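You operate a simulated robot arm through the tools that you are given. There is no shell and no other tool.

You run a simulated two-armed robot. Do the job below in one go: nothing can be reset, and whatever is moved stays where it is left.

TASK
Switch HEAT and TUBE off in the mains box for the repair.
Fine: shut and latch the door again; BENCH, PLUG and the main switch stay on.

Only the result counts: the job must be done as asked and must still hold three seconds after the hand-in. Knocking over, shifting, dropping, spilling or breaking anything else fails it.

THE ROBOT
Two 7-joint arms with fingered hands on one trunk that stands fixed in place. Base frame: the origin is at the foot of the trunk, x ahead of it, y to its left, z up. Lengths are in mm, angles in degrees, forces in N, time in s.
The left shoulder is at [70, 139, 1133], the right one opposite. With the tool pointing down near the work surface each hand reaches from about 100 to 820 mm from the base axis, measured 20 degrees to its own side. Payload 3.9 kg a hand.
The tool frame of a hand sits at the grasp point between the pads (the TCP): z along the fingers, y along the line on which they close. The tips reach 29 mm beyond it. The gripper opens to 100 mm; its body begins 34 mm behind the TCP. The gripper is a hand of 5 fingers: y runs from the thumb to the fingers, the wrist lies at [-15, -105, -177] in the tool frame, and closing takes about 1.5 s.
Orientation is that of the tool frame in the base frame, as a unit quaternion [x, y, z, w]. With the fingers straight down and the wrist toward the robot, the tool's x, y and z point along [0, 1, 0], [1, 0, 0] and [0, 0, -1] of the base frame.

THE INTERFACE
- The arms move only by the tool arm_command. It takes "left_commands", "right_commands" or both (then of equal length, played together; a hand with none holds still); each is text: rows parted by semicolons, each of 7 numbers parted by spaces: the shift along the tool's x, y, z in mm, then the turn, a rotation vector about the tool's x, y, z in degrees, then the closure, from 0 (fully open) to 1 (shut). In form: dx dy dz ax ay az grip; .... A call has 1 to 20 rows; each row shifts and turns the commanded pose from where the row before left it, along the tool's axes as they then stand. Rows are played at 5 a second. More than 50 mm and 8.6 degrees between two rows, or a gripper value outside its range, and nothing of the call is played. A pose out of reach is approached as far as the arm can. The call stops where the force on the tool passes 40 N (or 10 N more than at its start, if that is more) or the arm is blocked; 0.2 s more then pass. Each finger travels about 153 mm/s and halts on what it meets, pressing with about 33 N; the grip force reading is that of the motor and also rises with nothing between the fingers. The clock runs only during rows and for 0.2 s after the last one: add rows that do not move to give the fingers time. It gives the time, the measured TCP pose, the force on the tool (base axes), the opening and the grip force at its end, in the units of the frame above (readings bear some noise), with the torque about the TCP (base axes, N m) and any sound that the robot's microphone picked up.
- Cameras (640 x 400 px; columns grow to the right, rows downward): "scene" is now at [139.2, 22.6, 1471.9]; the picture's right is [0.26, -0.97, 0.00], its down [-0.37, -0.10, -0.92] and it looks along [0.89, 0.24, -0.39] (base axes); focal length 214 px, centre (320, 200). "left" rides on the left gripper at [-65, -86, -121] in its tool frame; the picture's right is [-0.76, -0.31, 0.58], its down [0.59, -0.70, 0.40] and it looks along [0.28, 0.64, 0.71] (tool axes); focal length 247 px, centre (320, 200). "right" rides on the right gripper at [66, -86, -121] in its tool frame; the picture's right is [-0.76, 0.31, -0.58], its down [-0.59, -0.70, 0.40] and it looks along [-0.28, 0.64, 0.71] (tool axes); focal length 247 px, centre (320, 200). There is no depth. A picture from a camera that has moved, and an enlarged one, comes with that camera's place and axes in the base frame and with its lens.
- capture(camera): a new picture of that camera. It takes no simulated time.
- lift_body(by): slides the trunk up (or, below 0, down) by that many mm; the arms and the scene camera ride with it, the base frame stays. It gives what a move gives, with no picture.
- set_grasp(shape, hand): the hand has 5 fingers and takes this shape, open, in about a second: jaw (thumb against the fingers, like two jaws); tri (thumb and two fingers); tip (a fingertip pinch); poke (one finger out to press); point (the index stretched); flat (the hand flat); cup (the hand cupped); fist (a fist). The gripper value then closes the fingers along that shape, each until it touches; the sizes above hold for jaw. It gives what a move gives, with no picture.
- pan_tilt(pan, tilt): turns the head with the scene camera to pan (to the left, within 86 degrees either way) and tilt (down, from -29 to 69), counted from straight ahead of the robot. It gives what a move gives.
- zoom(camera, box): a new picture of the part [left, top, right, bottom] of that camera's present view, enlarged. It takes no simulated time.
- job_done(): hands the job in; it is judged then, once.

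Places have to be worked out from the pictures, the camera data and where the tool is seen. Open the grippers and draw the arms clear of the work before you hand the job in, unless the task says otherwise.

The tools are called after ">>>" by a JSON object that holds its "method" and its "body". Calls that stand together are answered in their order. arm_command: Moves the arms, as the interface text tells. Its arguments: {"type":"object","properties":{"left_commands":{"type":"string"},"right_commands":{"type":"string"}},"required":[]} The other tools are called the same way: lift_body (by) moves the trunk up or down; set_grasp (shape, hand) gives the hand a shape; pan_tilt (pan, tilt) turns the head that bears the scene camera; capture (camera) takes a picture; zoom (camera, box) takes an enlarged picture of a part of a camera's view; job_done () hands the job in.

At the start:

```text
time_s: 0.0
left_tcp_pos: [382.6, 201.8, 1475.4]
left_tool_rot: [0.677, 0.736, 0.001, 0.0]
left_ft_force: [-0.2, -0.8, -0.8]
left_wrist_torque: [0.0, -0.01, -0.02]
left_opening: 99.8
left_gripper_force: 0.1
left_shape: jaw
right_tcp_pos: [416.4, -120.0, 1429.5]
right_tool_rot: [0.677, 0.736, 0.0, 0.0]
right_ft_force: [-0.1, 0.2, -0.2]
right_wrist_torque: [-0.02, 0.0, -0.01]
right_opening: 99.8
right_gripper_force: 0.1
right_shape: jaw
trunk travel left (down, up): [-775.0, 65.0]
head pan, tilt (commanded): [15.0, 22.8]
```

scene: 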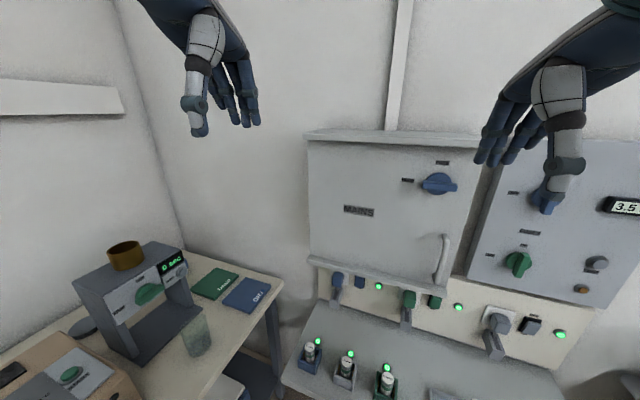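
right: 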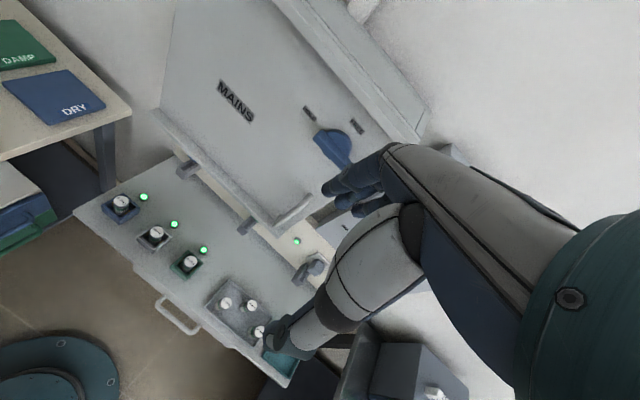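
left: 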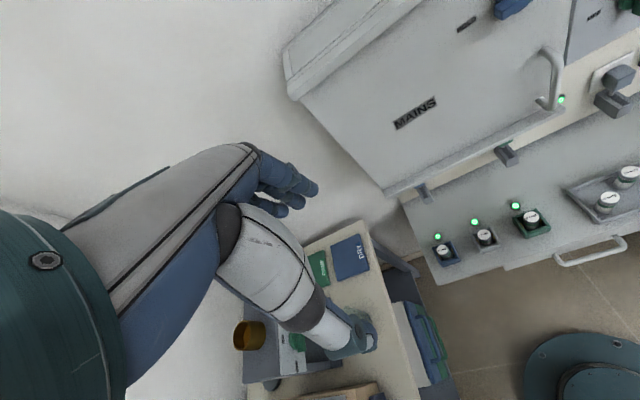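

The scene shows a MAINS box with a blue latch knob at upper right and a handle at lower right. I'll enlarge the box to read its labels and geometry.

>>> {"method": "zoom", "body": {"camera": "scene", "box": [290, 120, 490, 245]}}

>>> {"method": "zoom", "body": {"camera": "scene", "box": [290, 225, 610, 400]}}

>>> {"method": "zoom", "body": {"camera": "scene", "box": [390, 150, 490, 213]}}

```text
3.20 times, centred on (390, 182) of scene
camera zoom: at [139.2, 22.6, 1471.9], right [0.26, -0.97, 0.0], down [-0.37, -0.1, -0.92], along [0.89, 0.24, -0.39], focal length 686 px, centre (96, 256)
```

zoom: 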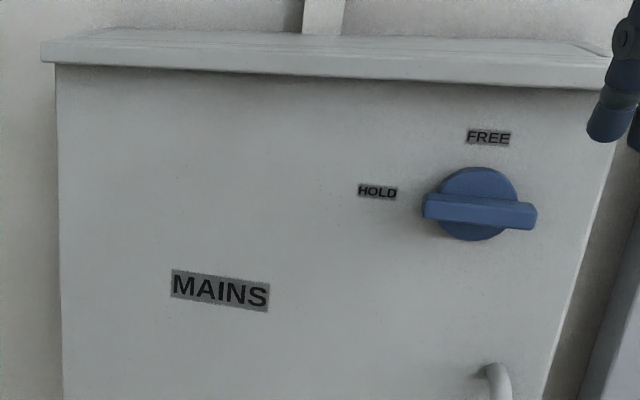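

```text
2.00 times, centred on (450, 312) of scene
camera zoom: at [139.2, 22.6, 1471.9], right [0.26, -0.97, 0.0], down [-0.37, -0.1, -0.92], along [0.89, 0.24, -0.39], focal length 429 px, centre (60, -25)
```

zoom: 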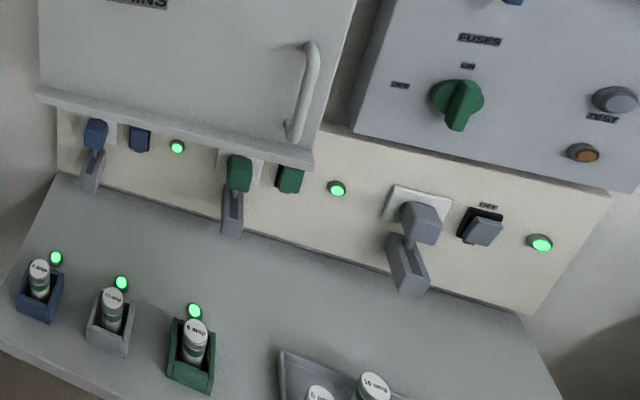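

```text
6.35 times, centred on (440, 182) of scene
camera zoom: at [139.2, 22.6, 1471.9], right [0.26, -0.97, 0.0], down [-0.37, -0.1, -0.92], along [0.89, 0.24, -0.39], focal length 1362 px, centre (-442, 318)
```

zoom: 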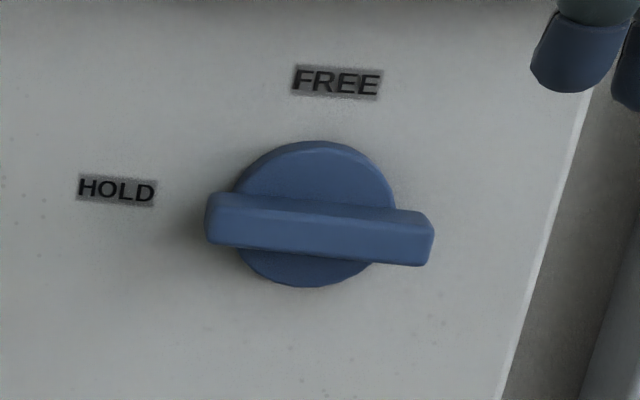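

The door looks roughly perpendicular to x at about x=672, with the knob near [655, -117, 1312]. Before moving I'll enlarge the wrist camera views of the knob, handle and hinge side to triangulate them better.

>>> {"method": "zoom", "body": {"camera": "right", "box": [260, 80, 420, 180]}}

>>> {"method": "zoom", "body": {"camera": "right", "box": [140, 120, 360, 258]}}

>>> {"method": "zoom", "body": {"camera": "left", "box": [380, 0, 640, 162]}}

>>> {"method": "zoom", "body": {"camera": "scene", "box": [470, 110, 640, 216]}}

```text
4.00 times, centred on (340, 130) of right
camera zoom: at [326.3, -61.9, 1551.2], right [0.37, -0.73, 0.58], down [-0.65, -0.64, -0.4], along [0.66, -0.23, -0.71], focal length 988 px, centre (240, 480)
```

zoom: 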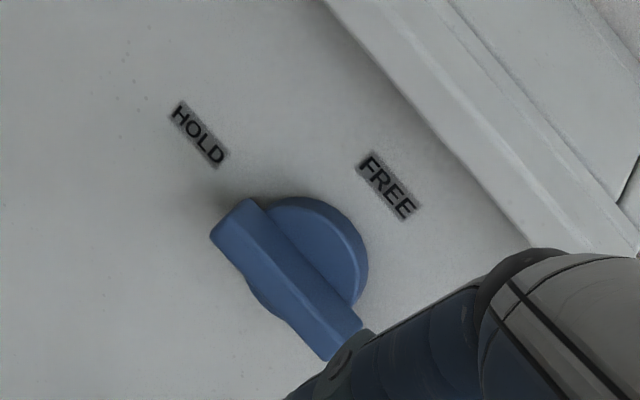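

```text
2.90 times, centred on (250, 189) of right
camera zoom: at [326.3, -61.9, 1551.2], right [0.37, -0.73, 0.58], down [-0.65, -0.64, -0.4], along [0.66, -0.23, -0.71], focal length 716 px, centre (523, 232)
```

zoom: 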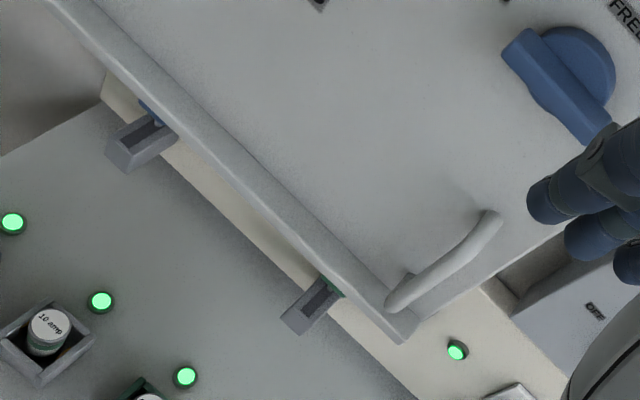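

```text
2.46 times, centred on (510, 81) of left
camera zoom: at [302.5, 128.7, 1596.8], right [-0.24, -0.78, -0.58], down [-0.75, 0.53, -0.4], along [0.62, 0.33, -0.71], focal length 608 px, centre (-148, 493)
```

zoom: 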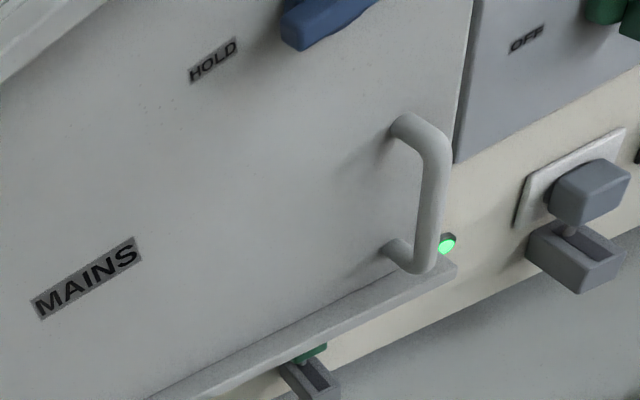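

```text
3.76 times, centred on (555, 163) of scene
camera zoom: at [139.2, 22.6, 1471.9], right [0.26, -0.97, 0.0], down [-0.37, -0.1, -0.92], along [0.89, 0.24, -0.39], focal length 807 px, centre (-565, 339)
```

zoom: 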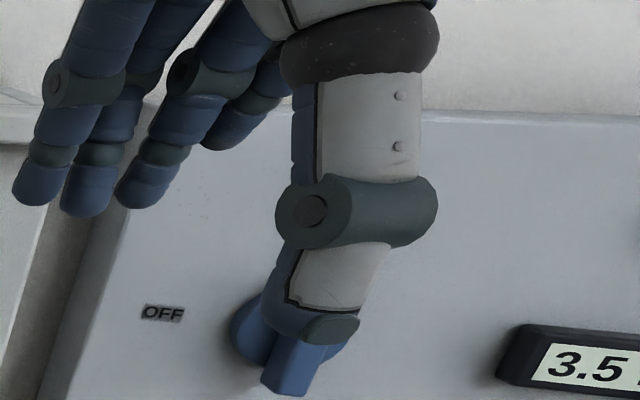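

Triangulation puts the door plane at x≈673 facing -x, the knob axis at about y=-119, z=1315 with the bar front at x≈646, and the handle vertical at y≈-152, z 1065–1195. I'll move the right hand ahead a little and tip it so the fingers point at the door, palm down.

>>> {"method": "arm_command", "body": {"right_commands": "0 40 0 0 0 0 0; 0 40 0 0 0 0 0; 0 0 0 -8.2 0 0 0; 0 0 0 -8.2 0 0 0; 0 0 0 -8.2 0 0 0; 0 0 0 -8.2 0 0 0; 0 0 0 -8.2 0 0 0; 0 0 0 -8.2 0 0 0; 0 0 0 -8.2 0 0 0; 0 0 0 -8.2 0 0 0; 0 0 0 -8.2 0 0 0; 0 0 0 -8.2 0 0 0; 0 0 0 -8 0 0 0; 0 0 0 0 -4.77 0 0; 0 0 0 0 0 0 0"}}

```text
time_s: 3.2
left_tcp_pos: [382.7, 201.7, 1476.8]
left_tool_rot: [0.678, 0.735, 0.0, 0.0]
left_ft_force: [-0.1, -0.8, -0.1]
left_wrist_torque: [0.02, 0.01, -0.02]
left_opening: 99.9
left_gripper_force: 0.0
left_shape: jaw
right_tcp_pos: [495.3, -113.9, 1430.1]
right_tool_rot: [0.5, 0.499, 0.5, 0.5]
right_ft_force: [-0.1, -0.4, -0.7]
right_wrist_torque: [0.02, -0.02, -0.01]
right_opening: 99.7
right_gripper_force: 0.0
right_shape: jaw
trunk travel left (down, up): [-775.0, 65.0]
head pan, tilt (commanded): [15.0, 22.8]
```

The tool now points along +x with fingers above and thumb below. I'll look at the hand from the scene camera and check the knob's view.

>>> {"method": "capture", "body": {"camera": "scene"}}

>>> {"method": "capture", "body": {"camera": "right"}}

```text
taken
camera scene: at [139.1, 22.2, 1471.9], right [0.26, -0.97, 0.0], down [-0.37, -0.1, -0.92], along [0.89, 0.24, -0.39], focal length 214 px, centre (320, 200)
```

scene: 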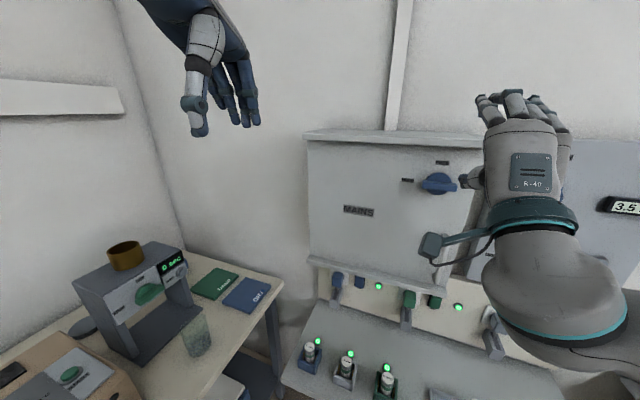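

```text
taken
camera right: at [376.0, -48.4, 1344.3], right [-0.58, -0.76, 0.31], down [0.4, -0.59, -0.7], along [0.71, -0.29, 0.64], focal length 247 px, centre (320, 200)
```

right: 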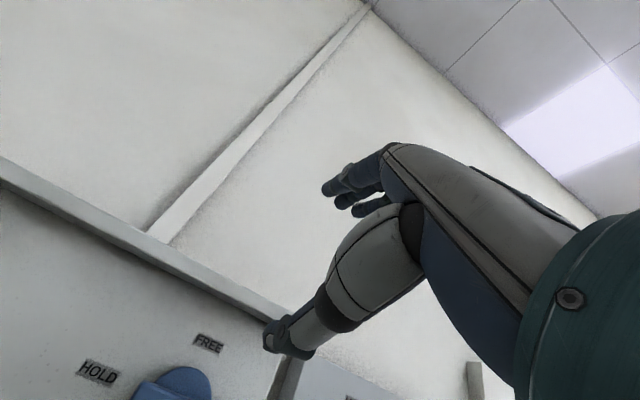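

The hand matches the projection of its reported TCP. I'll lower it level with the knob axis and advance to about x=600, stopping short for a check.

>>> {"method": "arm_command", "body": {"right_commands": "-2 -40 0 0 0 0 0; -2 -40 0 0 0 0 0; -1 -35 0 0 0 0 0; 0 0 35 0 0 0 0; 0 0 35 0 0 0 0; 0 0 30 0 0 0 0; 0 0 0 0 0 0 0"}}

>>> {"method": "capture", "body": {"camera": "scene"}}

>>> {"method": "capture", "body": {"camera": "right"}}

>>> {"method": "capture", "body": {"camera": "left"}}

```text
time_s: 4.8
left_tcp_pos: [381.6, 202.4, 1477.1]
left_tool_rot: [0.678, 0.735, 0.0, 0.0]
left_ft_force: [0.2, 0.8, 0.2]
left_wrist_torque: [-0.02, 0.01, 0.0]
left_opening: 99.9
left_gripper_force: 0.1
left_shape: jaw
right_tcp_pos: [594.4, -119.1, 1314.5]
right_tool_rot: [0.5, 0.499, 0.5, 0.501]
right_ft_force: [-0.4, -0.6, -0.5]
right_wrist_torque: [0.04, 0.01, 0.0]
right_opening: 99.9
right_gripper_force: 0.0
right_shape: jaw
trunk travel left (down, up): [-775.0, 65.0]
head pan, tilt (commanded): [15.0, 22.8]
```

```text
taken
camera scene: at [138.6, 22.5, 1472.0], right [0.26, -0.97, 0.0], down [-0.37, -0.1, -0.92], along [0.89, 0.24, -0.39], focal length 214 px, centre (320, 200)
```

scene: 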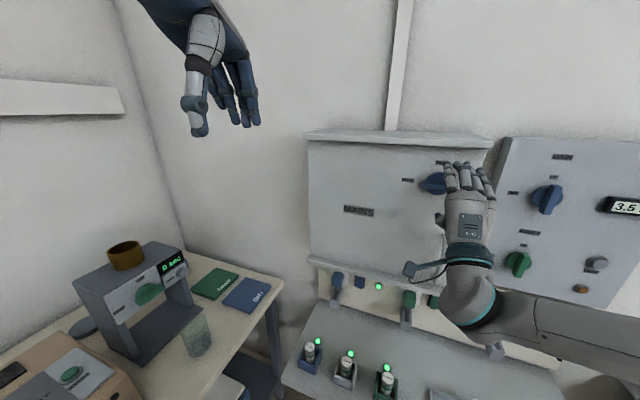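

```text
taken
camera right: at [475.0, -54.4, 1229.3], right [-0.58, -0.76, 0.31], down [0.4, -0.59, -0.7], along [0.71, -0.28, 0.64], focal length 247 px, centre (320, 200)
```

right: 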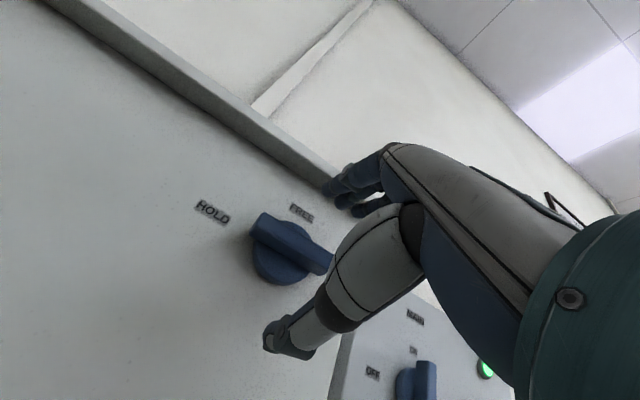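

```text
taken
camera left: at [301.9, 128.6, 1597.0], right [-0.24, -0.78, -0.58], down [-0.75, 0.53, -0.4], along [0.62, 0.33, -0.71], focal length 247 px, centre (320, 200)
```

left: 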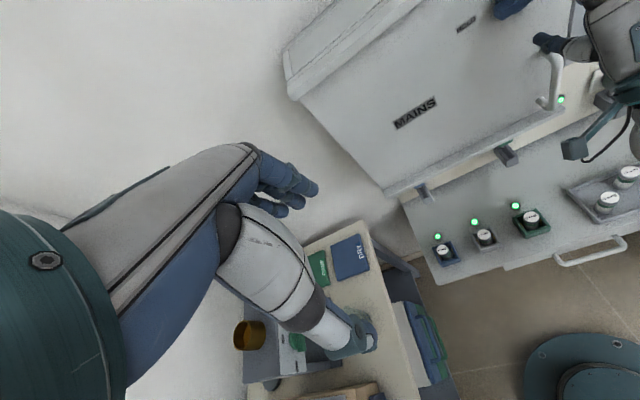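

The MAIN and FUSES knobs sit on the neighbouring panel, to be left alone. I'll enlarge the right camera's view of the latch knob to refine its place relative to the fingers.

>>> {"method": "zoom", "body": {"camera": "right", "box": [180, 170, 380, 295]}}

>>> {"method": "zoom", "body": {"camera": "scene", "box": [390, 150, 510, 225]}}

>>> {"method": "zoom", "body": {"camera": "left", "box": [440, 0, 640, 125]}}

```text
3.20 times, centred on (280, 232) of right
camera zoom: at [475.0, -54.4, 1229.3], right [-0.58, -0.76, 0.31], down [0.4, -0.59, -0.7], along [0.71, -0.28, 0.64], focal length 790 px, centre (448, 96)
```

zoom: 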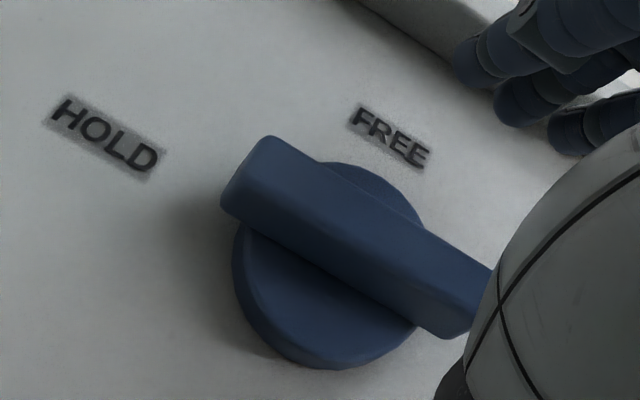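

```text
5.33 times, centred on (450, 188) of scene
camera zoom: at [138.6, 22.5, 1472.0], right [0.26, -0.97, 0.0], down [-0.37, -0.1, -0.92], along [0.89, 0.24, -0.39], focal length 1144 px, centre (-373, 267)
```

zoom: 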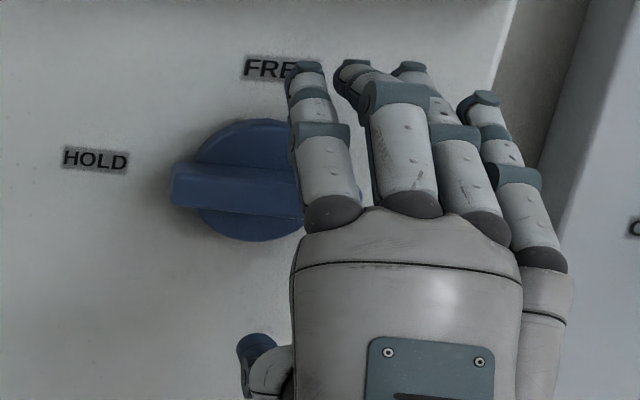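

```text
3.20 times, centred on (540, 62) of left
camera zoom: at [301.9, 128.6, 1597.0], right [-0.24, -0.78, -0.58], down [-0.75, 0.53, -0.4], along [0.62, 0.33, -0.71], focal length 790 px, centre (-384, 640)
```

zoom: 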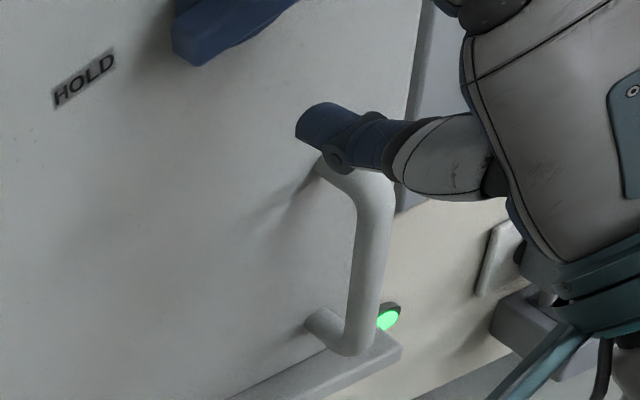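

Combining the two right-camera views puts the door plane nearer x≈660, with the knob axis at about y=-116, z=1319 and the bar front at x≈636. I'll correct the height, advance to x≈624 and close on the bar.

>>> {"method": "arm_command", "body": {"right_commands": "3 5 0 0 0 0 0; 0 0 15 0 0 0 0; 0 0 15 0 0 0 0; 0 0 0 0 0 0 0"}}

>>> {"method": "zoom", "body": {"camera": "right", "box": [180, 150, 420, 300]}}

>>> {"method": "zoom", "body": {"camera": "scene", "box": [390, 150, 510, 225]}}

```text
time_s: 5.8
left_tcp_pos: [382.2, 202.3, 1477.1]
left_tool_rot: [0.678, 0.735, 0.0, 0.0]
left_ft_force: [-0.7, -0.1, -0.3]
left_wrist_torque: [-0.01, 0.01, 0.0]
left_opening: 100.0
left_gripper_force: 0.1
left_shape: jaw
right_tcp_pos: [624.2, -115.3, 1318.1]
right_tool_rot: [0.5, 0.5, 0.499, 0.501]
right_ft_force: [0.4, -0.8, 0.5]
right_wrist_torque: [-0.02, -0.04, 0.01]
right_opening: 99.9
right_gripper_force: 0.0
right_shape: jaw
trunk travel left (down, up): [-775.0, 65.0]
head pan, tilt (commanded): [15.0, 22.8]
```

```text
2.67 times, centred on (300, 225) of right
camera zoom: at [505.0, -50.5, 1233.3], right [-0.58, -0.76, 0.31], down [0.4, -0.59, -0.7], along [0.71, -0.28, 0.64], focal length 659 px, centre (373, 133)
```

zoom: 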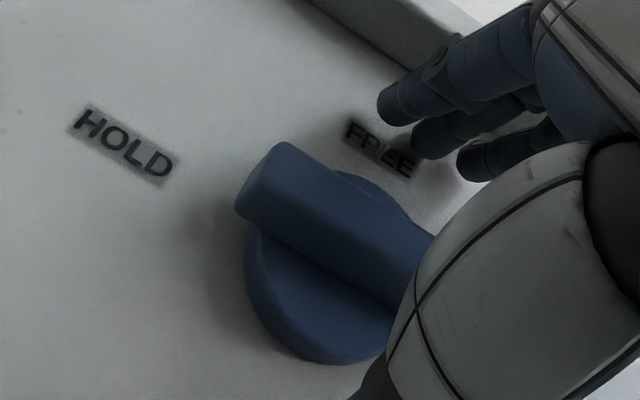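

```text
5.33 times, centred on (450, 188) of scene
camera zoom: at [138.7, 22.3, 1472.0], right [0.26, -0.97, 0.0], down [-0.37, -0.1, -0.92], along [0.89, 0.24, -0.39], focal length 1144 px, centre (-373, 267)
```

zoom: 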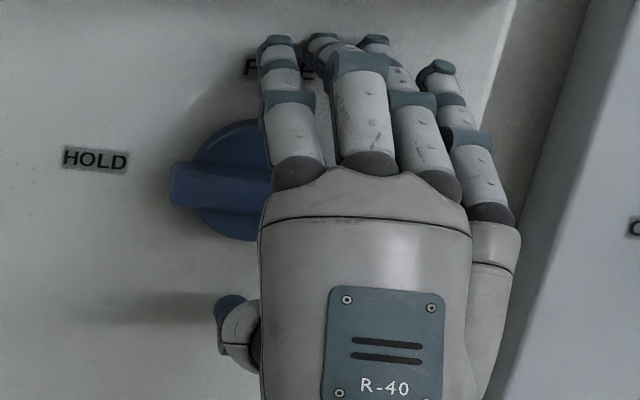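

Fingertips are about 10 mm from the door and the bar lies between thumb and fingers. I'll close the hand on the bar, giving it time.

>>> {"method": "arm_command", "body": {"right_commands": "0 1 3 0 0 0 0.3; 0 0 0 0 0 0 0.6; 0 0 0 0 0 0 0.9; 0 0 0 0 0 0 0.9; 0 0 0 0 0 0 0.9; 0 0 0 0 0 0 0.9; 0 0 0 0 0 0 0.9; 0 0 0 0 0 0 0.9"}}

>>> {"method": "zoom", "body": {"camera": "right", "box": [180, 150, 420, 300]}}

>>> {"method": "zoom", "body": {"camera": "scene", "box": [390, 150, 510, 225]}}

```text
time_s: 7.6
left_tcp_pos: [380.9, 202.8, 1476.8]
left_tool_rot: [0.677, 0.736, 0.001, 0.001]
left_ft_force: [0.2, 0.4, 0.0]
left_wrist_torque: [0.01, -0.02, -0.01]
left_opening: 99.9
left_gripper_force: 0.1
left_shape: jaw
right_tcp_pos: [627.0, -114.3, 1320.2]
right_tool_rot: [0.5, 0.5, 0.5, 0.5]
right_ft_force: [-10.4, 1.8, -7.6]
right_wrist_torque: [0.0, 0.09, -0.04]
right_opening: 50.9
right_gripper_force: 32.8
right_shape: jaw
trunk travel left (down, up): [-775.0, 65.0]
head pan, tilt (commanded): [15.0, 22.8]
```

```text
2.67 times, centred on (300, 225) of right
camera zoom: at [506.9, -50.4, 1235.0], right [-0.58, -0.76, 0.31], down [0.4, -0.59, -0.7], along [0.71, -0.28, 0.64], focal length 659 px, centre (373, 133)
```

zoom: 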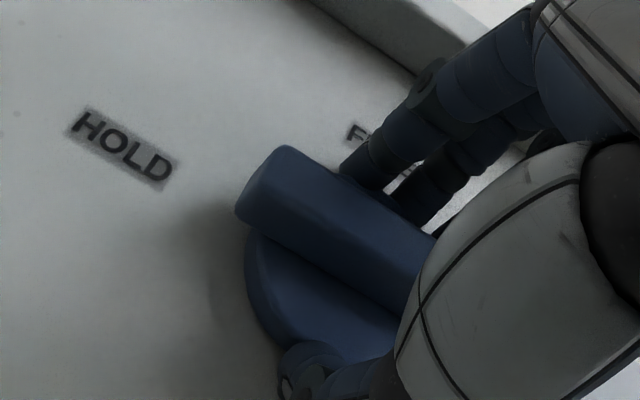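

```text
5.33 times, centred on (450, 188) of scene
camera zoom: at [137.1, 22.8, 1472.1], right [0.26, -0.97, 0.0], down [-0.37, -0.1, -0.92], along [0.89, 0.24, -0.39], focal length 1144 px, centre (-373, 267)
```

zoom: 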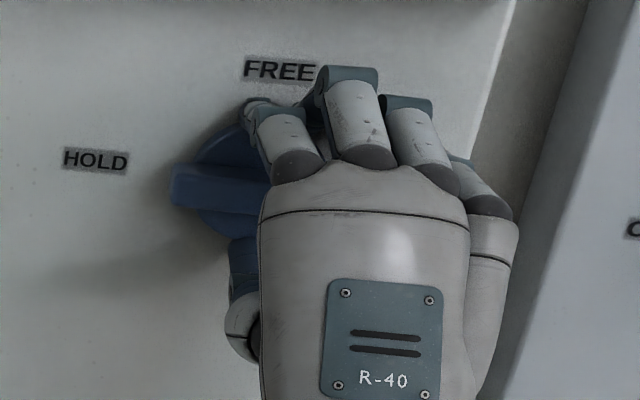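

The hand stopped at 51 mm opening, so the tips met the disc rim rather than just the bar, pushing the hand back with 10 N. I'll open, draw back 12 mm and close again to take the bar only.

>>> {"method": "arm_command", "body": {"right_commands": "0 0 0 0 0 0 0.2; 0 0 0 0 0 0 0.1; 0 0 -6 0 0 0 0.1; 0 0 -6 0 0 0 0.1; 0 0 0 0 0 0 0.5; 0 0 0 0 0 0 0.9; 0 0 0 0 0 0 0.95; 0 0 0 0 0 0 0.95; 0 0 0 0 0 0 0.95; 0 0 0 0 0 0 0.95; 0 0 0 0 0 0 0.95; 0 0 0 0 0 0 0.95"}}

>>> {"method": "zoom", "body": {"camera": "right", "box": [180, 150, 420, 300]}}

>>> {"method": "zoom", "body": {"camera": "scene", "box": [390, 150, 510, 225]}}

```text
time_s: 10.2
left_tcp_pos: [382.6, 202.0, 1476.5]
left_tool_rot: [0.677, 0.736, 0.001, 0.001]
left_ft_force: [-0.7, -0.7, -0.6]
left_wrist_torque: [0.01, 0.01, -0.01]
left_opening: 99.6
left_gripper_force: 0.1
left_shape: jaw
right_tcp_pos: [616.6, -115.3, 1320.5]
right_tool_rot: [0.5, 0.5, 0.5, 0.5]
right_ft_force: [-7.6, 1.4, -8.1]
right_wrist_torque: [-0.02, 0.27, -0.05]
right_opening: 27.0
right_gripper_force: 33.2
right_shape: jaw
trunk travel left (down, up): [-775.0, 65.0]
head pan, tilt (commanded): [15.0, 22.8]
```

```text
2.67 times, centred on (300, 225) of right
camera zoom: at [496.2, -50.1, 1234.8], right [-0.58, -0.76, 0.31], down [0.4, -0.59, -0.7], along [0.71, -0.28, 0.64], focal length 659 px, centre (373, 133)
```

zoom: 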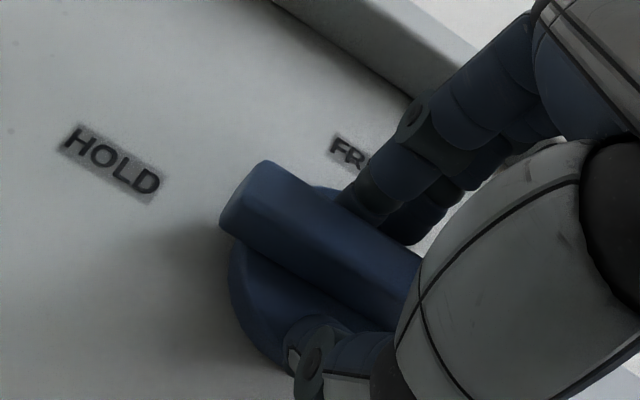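

```text
5.33 times, centred on (450, 188) of scene
camera zoom: at [137.9, 22.6, 1472.0], right [0.26, -0.97, 0.0], down [-0.37, -0.1, -0.92], along [0.89, 0.24, -0.39], focal length 1144 px, centre (-373, 267)
```

zoom: 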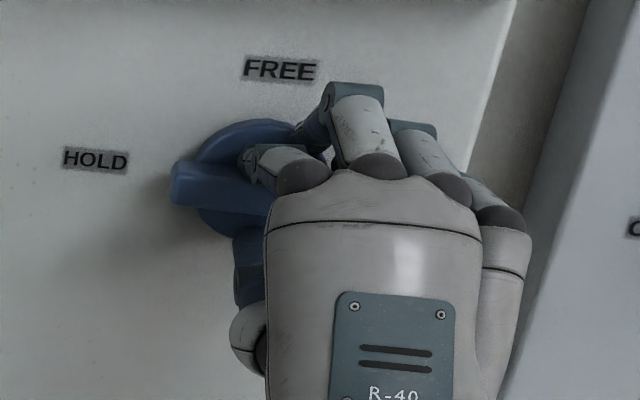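

The opening of 27 mm says the bar itself is now held. I'll turn the wrist about the tool z clockwise (left end up towards FREE), in small steps.

>>> {"method": "arm_command", "body": {"right_commands": "0 0 0 0 0 8 0.95; 0 0 0 0 0 8 0.95; 0 0 0 0 0 8 0.95; 0 0 0 0 0 8 0.95; 0 0 0 0 0 0 0.95"}}

>>> {"method": "zoom", "body": {"camera": "right", "box": [120, 100, 440, 300]}}

>>> {"method": "zoom", "body": {"camera": "scene", "box": [390, 150, 510, 225]}}

```text
time_s: 11.4
left_tcp_pos: [380.2, 202.3, 1477.1]
left_tool_rot: [0.677, 0.736, 0.0, 0.001]
left_ft_force: [0.0, 0.0, -0.8]
left_wrist_torque: [-0.02, 0.02, -0.02]
left_opening: 99.9
left_gripper_force: 0.1
left_shape: jaw
right_tcp_pos: [616.9, -115.3, 1320.7]
right_tool_rot: [0.62, 0.341, 0.617, 0.344]
right_ft_force: [-6.9, 2.0, -6.2]
right_wrist_torque: [-0.06, -0.15, -0.28]
right_opening: 26.0
right_gripper_force: 32.9
right_shape: jaw
trunk travel left (down, up): [-775.0, 65.0]
head pan, tilt (commanded): [15.0, 22.8]
```

```text
2.00 times, centred on (280, 200) of right
camera zoom: at [496.2, -14.5, 1283.5], right [-0.58, -0.8, -0.14], down [0.4, -0.13, -0.91], along [0.71, -0.58, 0.39], focal length 494 px, centre (400, 200)
```

zoom: 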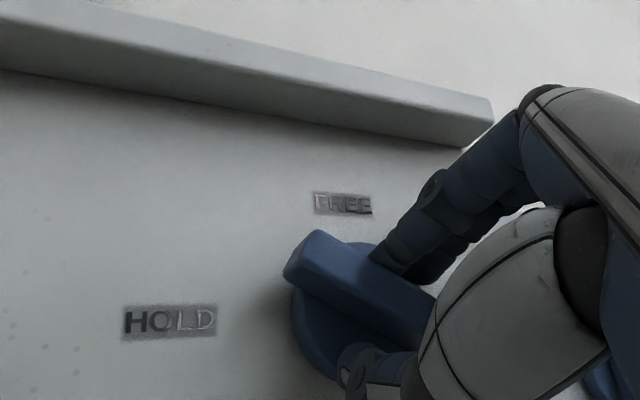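

```text
5.33 times, centred on (450, 188) of scene
camera zoom: at [137.9, 22.9, 1472.0], right [0.26, -0.97, 0.0], down [-0.37, -0.1, -0.92], along [0.89, 0.24, -0.39], focal length 1144 px, centre (-373, 267)
```

zoom: 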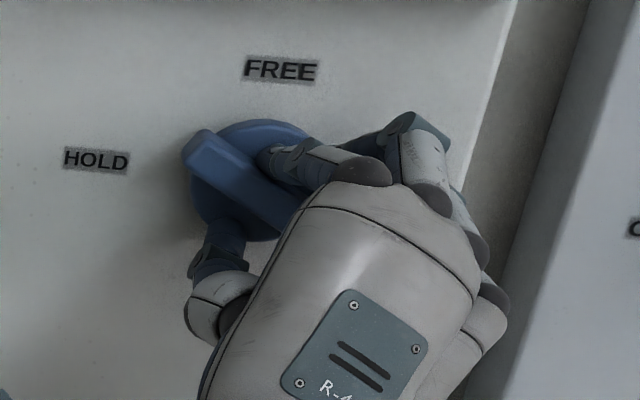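

The knob is following the hand, its left end rising towards FREE. I'll go on with the remaining turn to about 90 degrees.

>>> {"method": "arm_command", "body": {"right_commands": "0 0 0 0 0 8 0.95; 0 0 0 0 0 8 0.95; 0 0 0 0 0 8 0.95; 0 0 0 0 0 8 0.95; 0 0 0 0 0 8 0.95; 0 0 0 0 0 8 0.95; 0 0 0 0 0 8 0.95; 0 0 0 0 0 0 0.95"}}

>>> {"method": "zoom", "body": {"camera": "right", "box": [120, 100, 440, 300]}}

>>> {"method": "zoom", "body": {"camera": "scene", "box": [390, 150, 510, 225]}}

```text
time_s: 13.2
left_tcp_pos: [389.6, 209.6, 1472.0]
left_tool_rot: [0.677, 0.736, -0.003, 0.001]
left_ft_force: [0.0, 0.5, -0.1]
left_wrist_torque: [0.01, 0.01, 0.01]
left_opening: 99.6
left_gripper_force: 0.0
left_shape: jaw
right_tcp_pos: [616.2, -127.0, 1338.3]
right_tool_rot: [0.716, 0.025, 0.698, 0.008]
right_ft_force: [3.1, 25.1, -30.6]
right_wrist_torque: [0.07, 0.31, 0.29]
right_opening: 16.0
right_gripper_force: 32.8
right_shape: jaw
right hand out of reach, approached as far as the arm can: row 6, 7
trunk travel left (down, up): [-775.0, 65.0]
head pan, tilt (commanded): [15.0, 22.8]
```

```text
2.00 times, centred on (280, 200) of right
camera zoom: at [496.7, -41.8, 1403.5], right [-0.59, -0.36, -0.73], down [0.37, 0.68, -0.63], along [0.72, -0.64, -0.27], focal length 494 px, centre (400, 200)
```

zoom: 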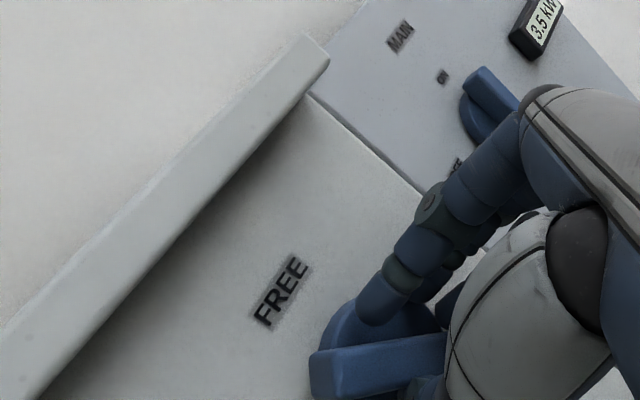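

```text
5.33 times, centred on (450, 188) of scene
camera zoom: at [146.1, 29.9, 1470.8], right [0.26, -0.97, 0.0], down [-0.38, -0.11, -0.92], along [0.89, 0.24, -0.39], focal length 1144 px, centre (-373, 267)
```

zoom: 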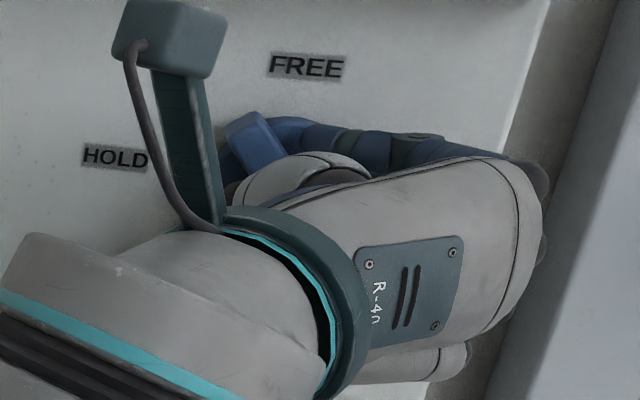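

The wrist ran to its limit near the end: the TCP got shoved to [616,-127,1338] with about 40 N, and the bar seems to stand at some 60–70 degrees. I'll open the hand, then draw straight back from the door.

>>> {"method": "arm_command", "body": {"right_commands": "0 0 0 0 0 0 0.6; 0 0 0 0 0 0 0.2; 0 0 0 0 0 0 0; 0 0 0 0 0 0 0"}}

>>> {"method": "capture", "body": {"camera": "scene"}}

>>> {"method": "zoom", "body": {"camera": "right", "box": [120, 100, 440, 300]}}

```text
time_s: 14.2
left_tcp_pos: [382.2, 200.1, 1476.7]
left_tool_rot: [0.679, 0.734, 0.001, 0.001]
left_ft_force: [0.5, 0.2, 0.1]
left_wrist_torque: [0.03, 0.02, 0.0]
left_opening: 99.9
left_gripper_force: 0.1
left_shape: jaw
right_tcp_pos: [607.9, -139.5, 1345.9]
right_tool_rot: [0.711, 0.016, 0.703, 0.012]
right_ft_force: [0.1, -0.2, -0.9]
right_wrist_torque: [-0.05, 0.03, 0.01]
right_opening: 99.5
right_gripper_force: 0.0
right_shape: jaw
trunk travel left (down, up): [-775.0, 65.0]
head pan, tilt (commanded): [15.0, 22.8]
```

```text
taken
camera scene: at [138.0, 21.6, 1472.1], right [0.26, -0.97, 0.0], down [-0.37, -0.1, -0.92], along [0.89, 0.24, -0.39], focal length 214 px, centre (320, 200)
```

scene: 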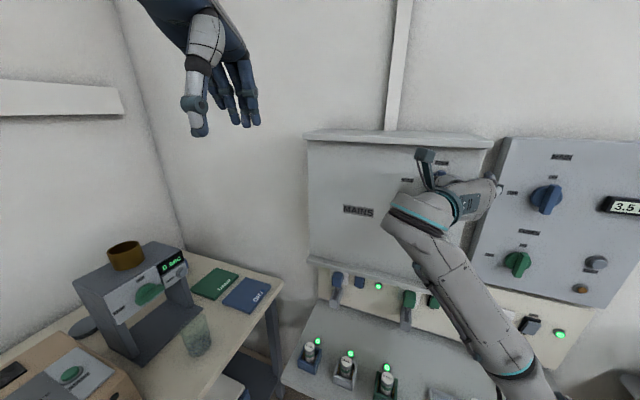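

```text
2.00 times, centred on (280, 200) of right
camera zoom: at [487.3, -53.5, 1409.5], right [-0.58, -0.34, -0.74], down [0.39, 0.68, -0.62], along [0.71, -0.65, -0.26], focal length 494 px, centre (400, 200)
```

zoom: 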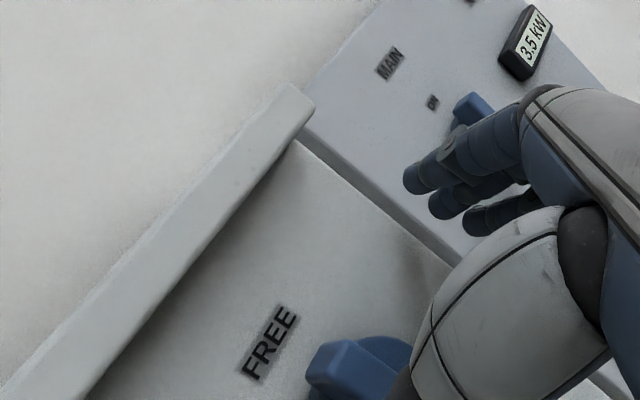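

The hand is open and free of force. I'll draw it straight back from the door and then look at the knob unobstructed.

>>> {"method": "arm_command", "body": {"right_commands": "0 0 -30 0 0 0 0; 0 0 -40 0 0 0 0; 0 0 -40 0 0 -8 0; 0 0 0 0 0 -8 0; 0 0 0 0 0 -8 0; 0 0 0 0 0 -8 0; 0 0 0 0 0 -8 0; 0 0 0 0 0 0 0"}}

>>> {"method": "capture", "body": {"camera": "scene"}}

>>> {"method": "capture", "body": {"camera": "right"}}

```text
time_s: 16.0
left_tcp_pos: [382.7, 201.8, 1477.3]
left_tool_rot: [0.677, 0.736, 0.0, -0.001]
left_ft_force: [0.7, 0.3, -0.1]
left_wrist_torque: [0.0, -0.01, -0.02]
left_opening: 99.8
left_gripper_force: 0.0
left_shape: jaw
right_tcp_pos: [498.0, -138.9, 1344.4]
right_tool_rot: [0.66, 0.253, 0.66, 0.255]
right_ft_force: [0.1, 0.2, 0.3]
right_wrist_torque: [-0.03, 0.01, -0.03]
right_opening: 99.9
right_gripper_force: 0.1
right_shape: jaw
trunk travel left (down, up): [-775.0, 65.0]
head pan, tilt (commanded): [15.0, 22.8]
```

```text
taken
camera scene: at [139.2, 23.2, 1471.9], right [0.26, -0.97, 0.0], down [-0.37, -0.1, -0.92], along [0.89, 0.24, -0.39], focal length 214 px, centre (320, 200)
```

scene: 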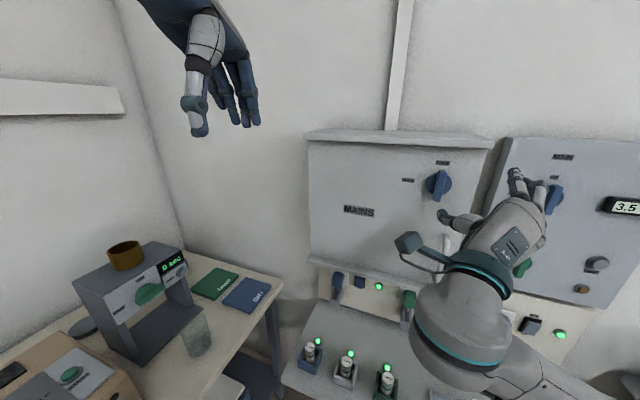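

```text
taken
camera right: at [378.6, -31.1, 1336.6], right [-0.58, -0.73, -0.36], down [0.4, 0.13, -0.91], along [0.71, -0.67, 0.22], focal length 247 px, centre (320, 200)
```

right: 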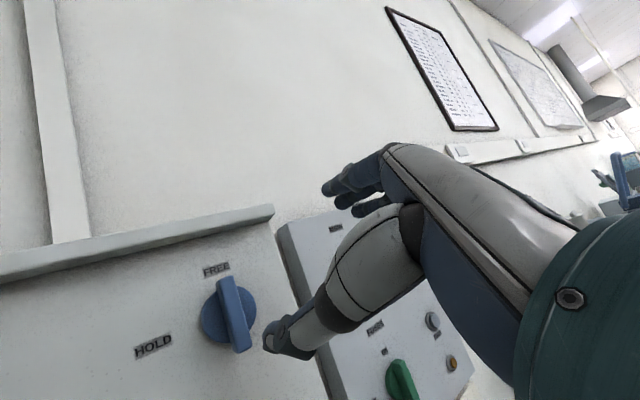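

The knob now looks close to vertical. I'll enlarge both views to judge its angle.

>>> {"method": "zoom", "body": {"camera": "scene", "box": [400, 150, 480, 200]}}

>>> {"method": "zoom", "body": {"camera": "right", "box": [130, 250, 290, 350]}}

```text
8.00 times, centred on (440, 175) of scene
camera zoom: at [139.2, 23.2, 1471.9], right [0.26, -0.97, 0.0], down [-0.37, -0.1, -0.92], along [0.89, 0.24, -0.39], focal length 1716 px, centre (-640, 400)
```

zoom: 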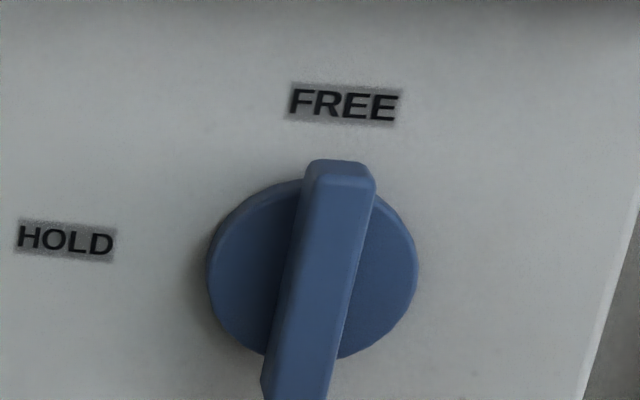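

```text
4.00 times, centred on (210, 300) of right
camera zoom: at [378.6, -31.1, 1336.6], right [-0.58, -0.73, -0.36], down [0.4, 0.13, -0.91], along [0.71, -0.67, 0.22], focal length 988 px, centre (760, -200)
```

zoom: 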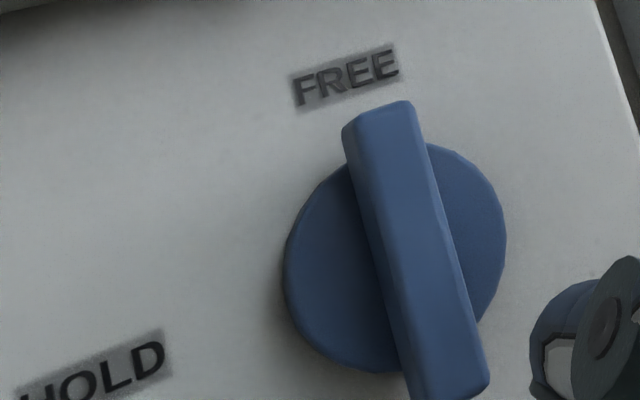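

The bar stands at FREE. Next is the handle, which I place at about [617, -158, 1133], standing vertical some 45 mm off the door; I'll lower the hand in front of it, turn it to thumb-left/fingers-right and yaw it a bit left.

>>> {"method": "arm_command", "body": {"right_commands": "-31.2 -28.1 5 0 0 0 0; -31.2 -28.1 5 0 0 0 0; -31.2 -28.1 5 0 0 0 0; -31.2 -28.1 5 0 0 0 0; -31.2 -28.1 5 0 0 0 0; 0 0 0 0 0 8 0; 0 0 0 0 0 8 0; 0 0 0 0 0 8 0; 0 0 0 0 0 8 0; 0 0 0 0 0 8 0; 0 0 0 0 0 2 0; 0 0 0 8 0 0 0; 0 0 0 8 0 0 0; 0 0 0 8 0 0 0; 0 0 0 0 0 0 0"}}

>>> {"method": "capture", "body": {"camera": "scene"}}

>>> {"method": "capture", "body": {"camera": "right"}}

>>> {"method": "capture", "body": {"camera": "left"}}

```text
time_s: 19.2
left_tcp_pos: [382.7, 202.0, 1476.3]
left_tool_rot: [0.677, 0.736, 0.0, 0.0]
left_ft_force: [0.4, 0.4, -0.2]
left_wrist_torque: [-0.01, -0.03, 0.02]
left_opening: 99.8
left_gripper_force: 0.0
left_shape: jaw
right_tcp_pos: [526.9, -118.8, 1264.0]
right_tool_rot: [0.693, 0.15, 0.69, -0.144]
right_ft_force: [0.0, -0.5, -0.7]
right_wrist_torque: [0.0, 0.03, 0.02]
right_opening: 99.7
right_gripper_force: 0.0
right_shape: jaw
right hand out of reach, approached as far as the arm can: row 3, 4, 5, 6, 7, 8, 9, 10, 12, 13, 14
trunk travel left (down, up): [-775.0, 65.0]
head pan, tilt (commanded): [15.0, 22.8]
```

```text
taken
camera scene: at [139.0, 23.2, 1471.9], right [0.26, -0.97, 0.0], down [-0.37, -0.1, -0.92], along [0.89, 0.24, -0.39], focal length 214 px, centre (320, 200)
```

scene: 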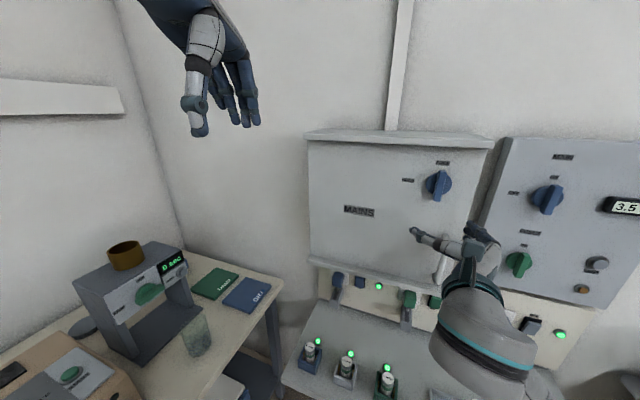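

```text
taken
camera right: at [383.0, -90.0, 1330.0], right [-0.4, -0.52, -0.75], down [0.08, 0.8, -0.6], along [0.91, -0.3, -0.28], focal length 247 px, centre (320, 200)
```

right: 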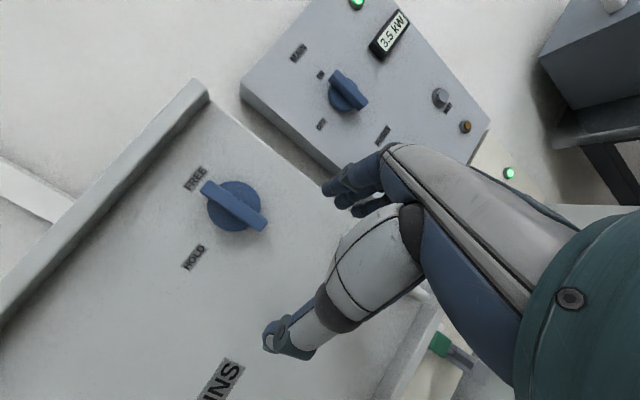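

```text
taken
camera left: at [302.4, 129.4, 1596.8], right [-0.24, -0.78, -0.58], down [-0.75, 0.53, -0.4], along [0.62, 0.33, -0.71], focal length 247 px, centre (320, 200)
```

left: 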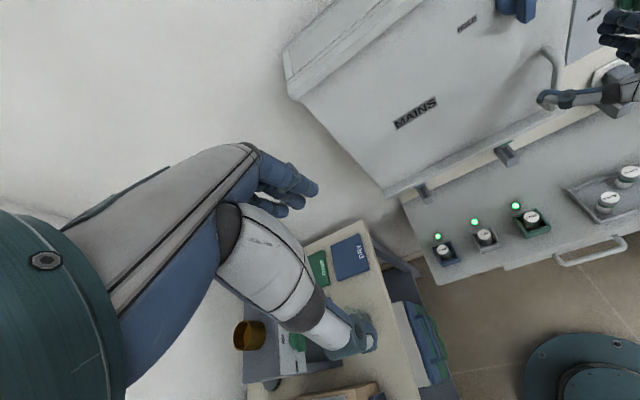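

With the shoulders this high the thumb-left pose bottoms out at z≈1264, so the trunk must go down about 200 mm. The left hand would then lie in the door's swing, so first I'll move it out to the left at its present height.

>>> {"method": "arm_command", "body": {"left_commands": "40 -7 0 0 0 0 0; 40 -7 0 0 0 0 0; 40 -7 0 0 0 0 0; 40 -7 0 0 0 0 0; 40 -7 0 0 0 0 0; 40 -7 0 0 0 0 0; 0 0 0 0 0 0 0"}}

>>> {"method": "capture", "body": {"camera": "left"}}

>>> {"method": "capture", "body": {"camera": "scene"}}

```text
time_s: 20.8
left_tcp_pos: [359.5, 435.2, 1466.9]
left_tool_rot: [0.677, 0.736, 0.0, 0.0]
left_ft_force: [-0.2, -1.0, -0.6]
left_wrist_torque: [0.01, 0.0, 0.01]
left_opening: 99.9
left_gripper_force: 0.1
left_shape: jaw
left hand out of reach, approached as far as the arm can: row 3, 4, 5, 6
right_tcp_pos: [526.8, -120.3, 1263.7]
right_tool_rot: [0.693, 0.149, 0.691, -0.143]
right_ft_force: [-0.6, -0.4, -0.6]
right_wrist_torque: [0.01, 0.02, 0.03]
right_opening: 99.9
right_gripper_force: 0.0
right_shape: jaw
trunk travel left (down, up): [-775.0, 65.0]
head pan, tilt (commanded): [15.0, 22.8]
```

```text
taken
camera left: at [279.3, 362.1, 1587.5], right [-0.24, -0.78, -0.58], down [-0.75, 0.53, -0.4], along [0.62, 0.34, -0.71], focal length 247 px, centre (320, 200)
```

left: 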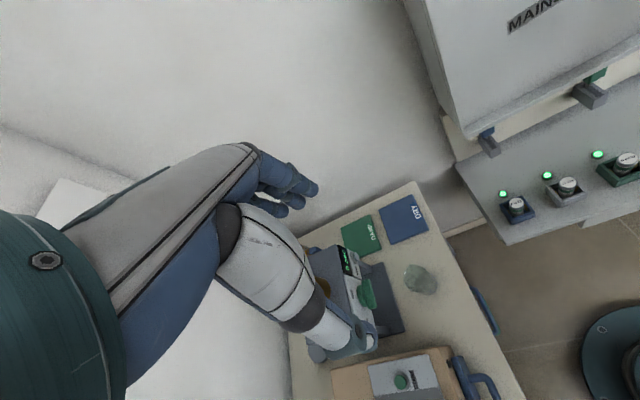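

```text
taken
camera scene: at [139.2, 21.9, 1471.9], right [0.26, -0.97, 0.0], down [-0.37, -0.1, -0.92], along [0.89, 0.24, -0.39], focal length 214 px, centre (320, 200)
```

scene: 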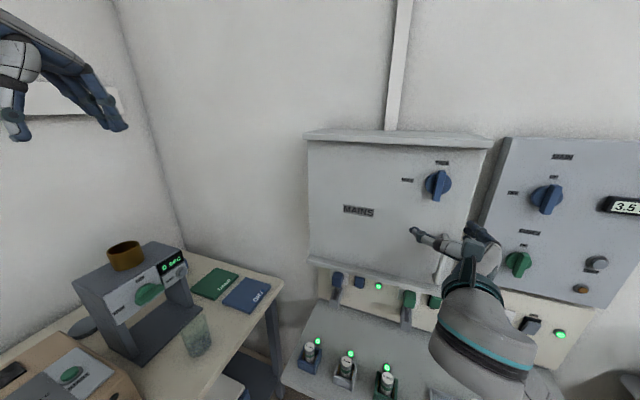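

The left hand is now clear at [360, 435, 1467]. I'll lower the trunk by 200 mm; the right hand stays ~40 mm short of the handle while it sinks.

>>> {"method": "lift_body", "body": {"by": -200}}

>>> {"method": "capture", "body": {"camera": "scene"}}

>>> {"method": "capture", "body": {"camera": "right"}}

>>> {"method": "capture", "body": {"camera": "left"}}

```text
time_s: 23.0
left_tcp_pos: [357.8, 434.5, 1268.3]
left_tool_rot: [0.678, 0.735, 0.0, 0.001]
left_ft_force: [-1.0, 0.1, -0.2]
left_wrist_torque: [0.01, -0.04, 0.0]
left_opening: 100.1
left_gripper_force: 0.1
left_shape: jaw
right_tcp_pos: [527.0, -119.4, 1064.7]
right_tool_rot: [0.693, 0.149, 0.69, -0.144]
right_ft_force: [0.1, 0.1, 0.1]
right_wrist_torque: [0.01, 0.0, -0.01]
right_opening: 99.9
right_gripper_force: 0.1
right_shape: jaw
trunk travel left (down, up): [-575.0, 265.0]
head pan, tilt (commanded): [15.0, 22.8]
```

```text
taken
camera scene: at [139.0, 22.6, 1272.0], right [0.26, -0.97, 0.0], down [-0.37, -0.1, -0.92], along [0.89, 0.24, -0.39], focal length 214 px, centre (320, 200)
```

scene: 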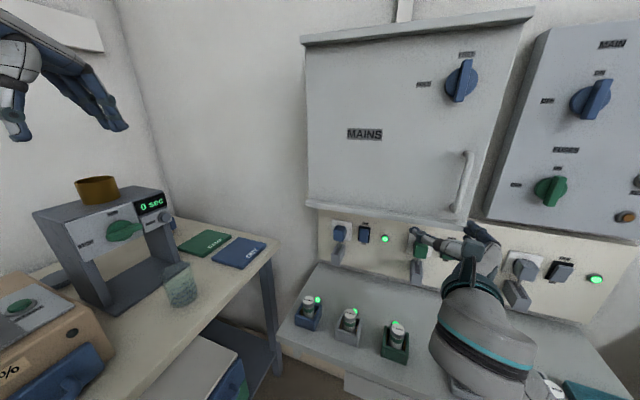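

```text
taken
camera right: at [382.9, -90.5, 1130.2], right [-0.4, -0.52, -0.75], down [0.08, 0.8, -0.6], along [0.91, -0.3, -0.28], focal length 247 px, centre (320, 200)
```

right: 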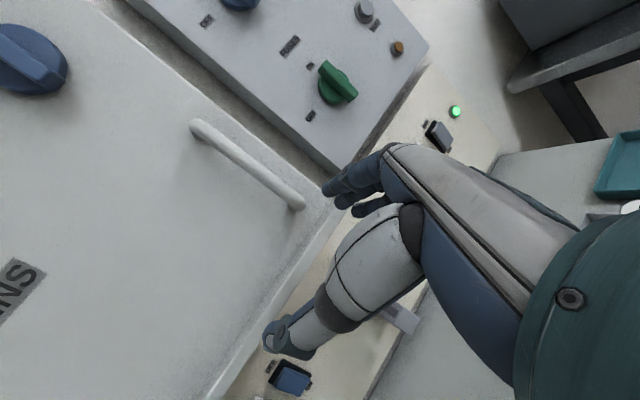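

```text
taken
camera left: at [279.0, 362.4, 1387.5], right [-0.24, -0.78, -0.58], down [-0.75, 0.53, -0.4], along [0.62, 0.33, -0.71], focal length 247 px, centre (320, 200)
```

left: 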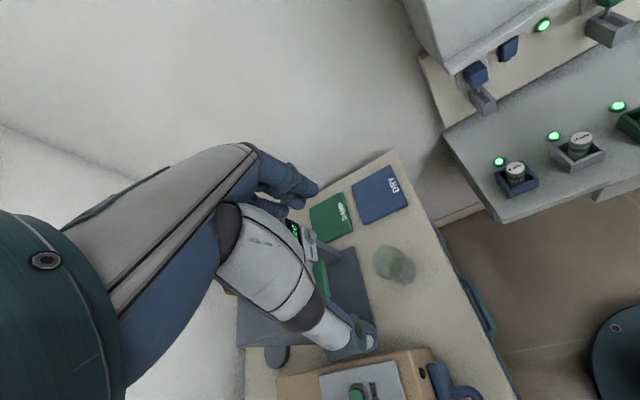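

The handle now triangulates to about [610, -149], spanning z 1075–1187. I'll raise and shift the hand to stand off on its approach line, with the jaw at 60 mm.

>>> {"method": "arm_command", "body": {"right_commands": "24 15 -4 0 0 0 0.2; 24 15 -4 0 0 0 0.4; 24 15 -4 0 0 0 0.4; 24 15 -4 0 0 0 0.4; 0 0 0 0 0 0 0.4"}}

>>> {"method": "capture", "body": {"camera": "scene"}}

>>> {"method": "capture", "body": {"camera": "right"}}

```text
time_s: 24.2
left_tcp_pos: [358.9, 435.2, 1268.6]
left_tool_rot: [0.678, 0.735, 0.0, 0.0]
left_ft_force: [-0.4, 0.3, 0.4]
left_wrist_torque: [-0.02, -0.01, 0.0]
left_opening: 99.8
left_gripper_force: 0.1
left_shape: jaw
right_tcp_pos: [563.7, -159.4, 1157.0]
right_tool_rot: [0.692, 0.149, 0.691, -0.143]
right_ft_force: [0.2, 0.2, 0.2]
right_wrist_torque: [0.03, -0.01, -0.01]
right_opening: 60.2
right_gripper_force: 0.1
right_shape: jaw
right hand out of reach, approached as far as the arm can: row 1, 2, 3
trunk travel left (down, up): [-575.0, 265.0]
head pan, tilt (commanded): [15.0, 22.8]
```

```text
taken
camera scene: at [139.4, 22.8, 1271.9], right [0.26, -0.97, 0.0], down [-0.37, -0.1, -0.92], along [0.89, 0.24, -0.39], focal length 214 px, centre (320, 200)
```

scene: 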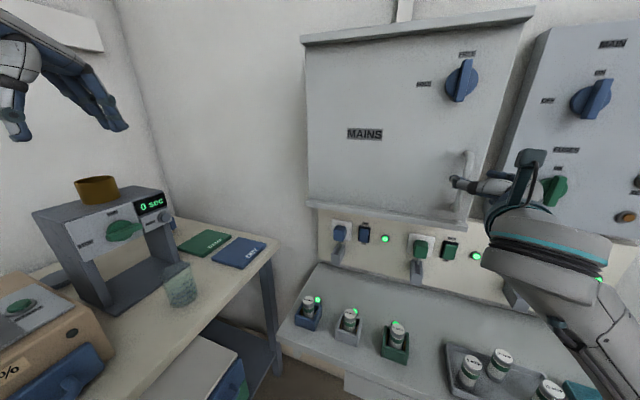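

```text
taken
camera right: at [419.7, -131.1, 1222.6], right [-0.41, -0.52, -0.75], down [0.08, 0.8, -0.6], along [0.91, -0.3, -0.28], focal length 247 px, centre (320, 200)
```

right: 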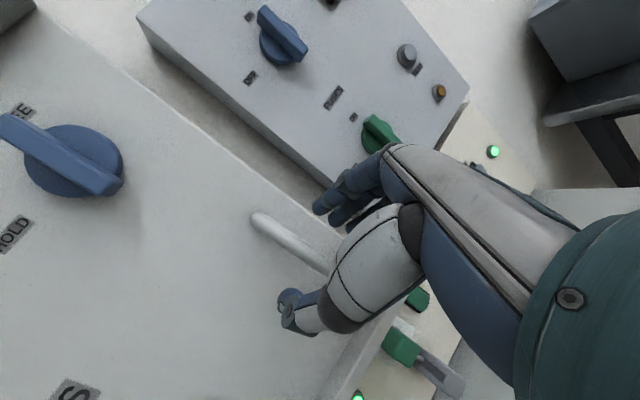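

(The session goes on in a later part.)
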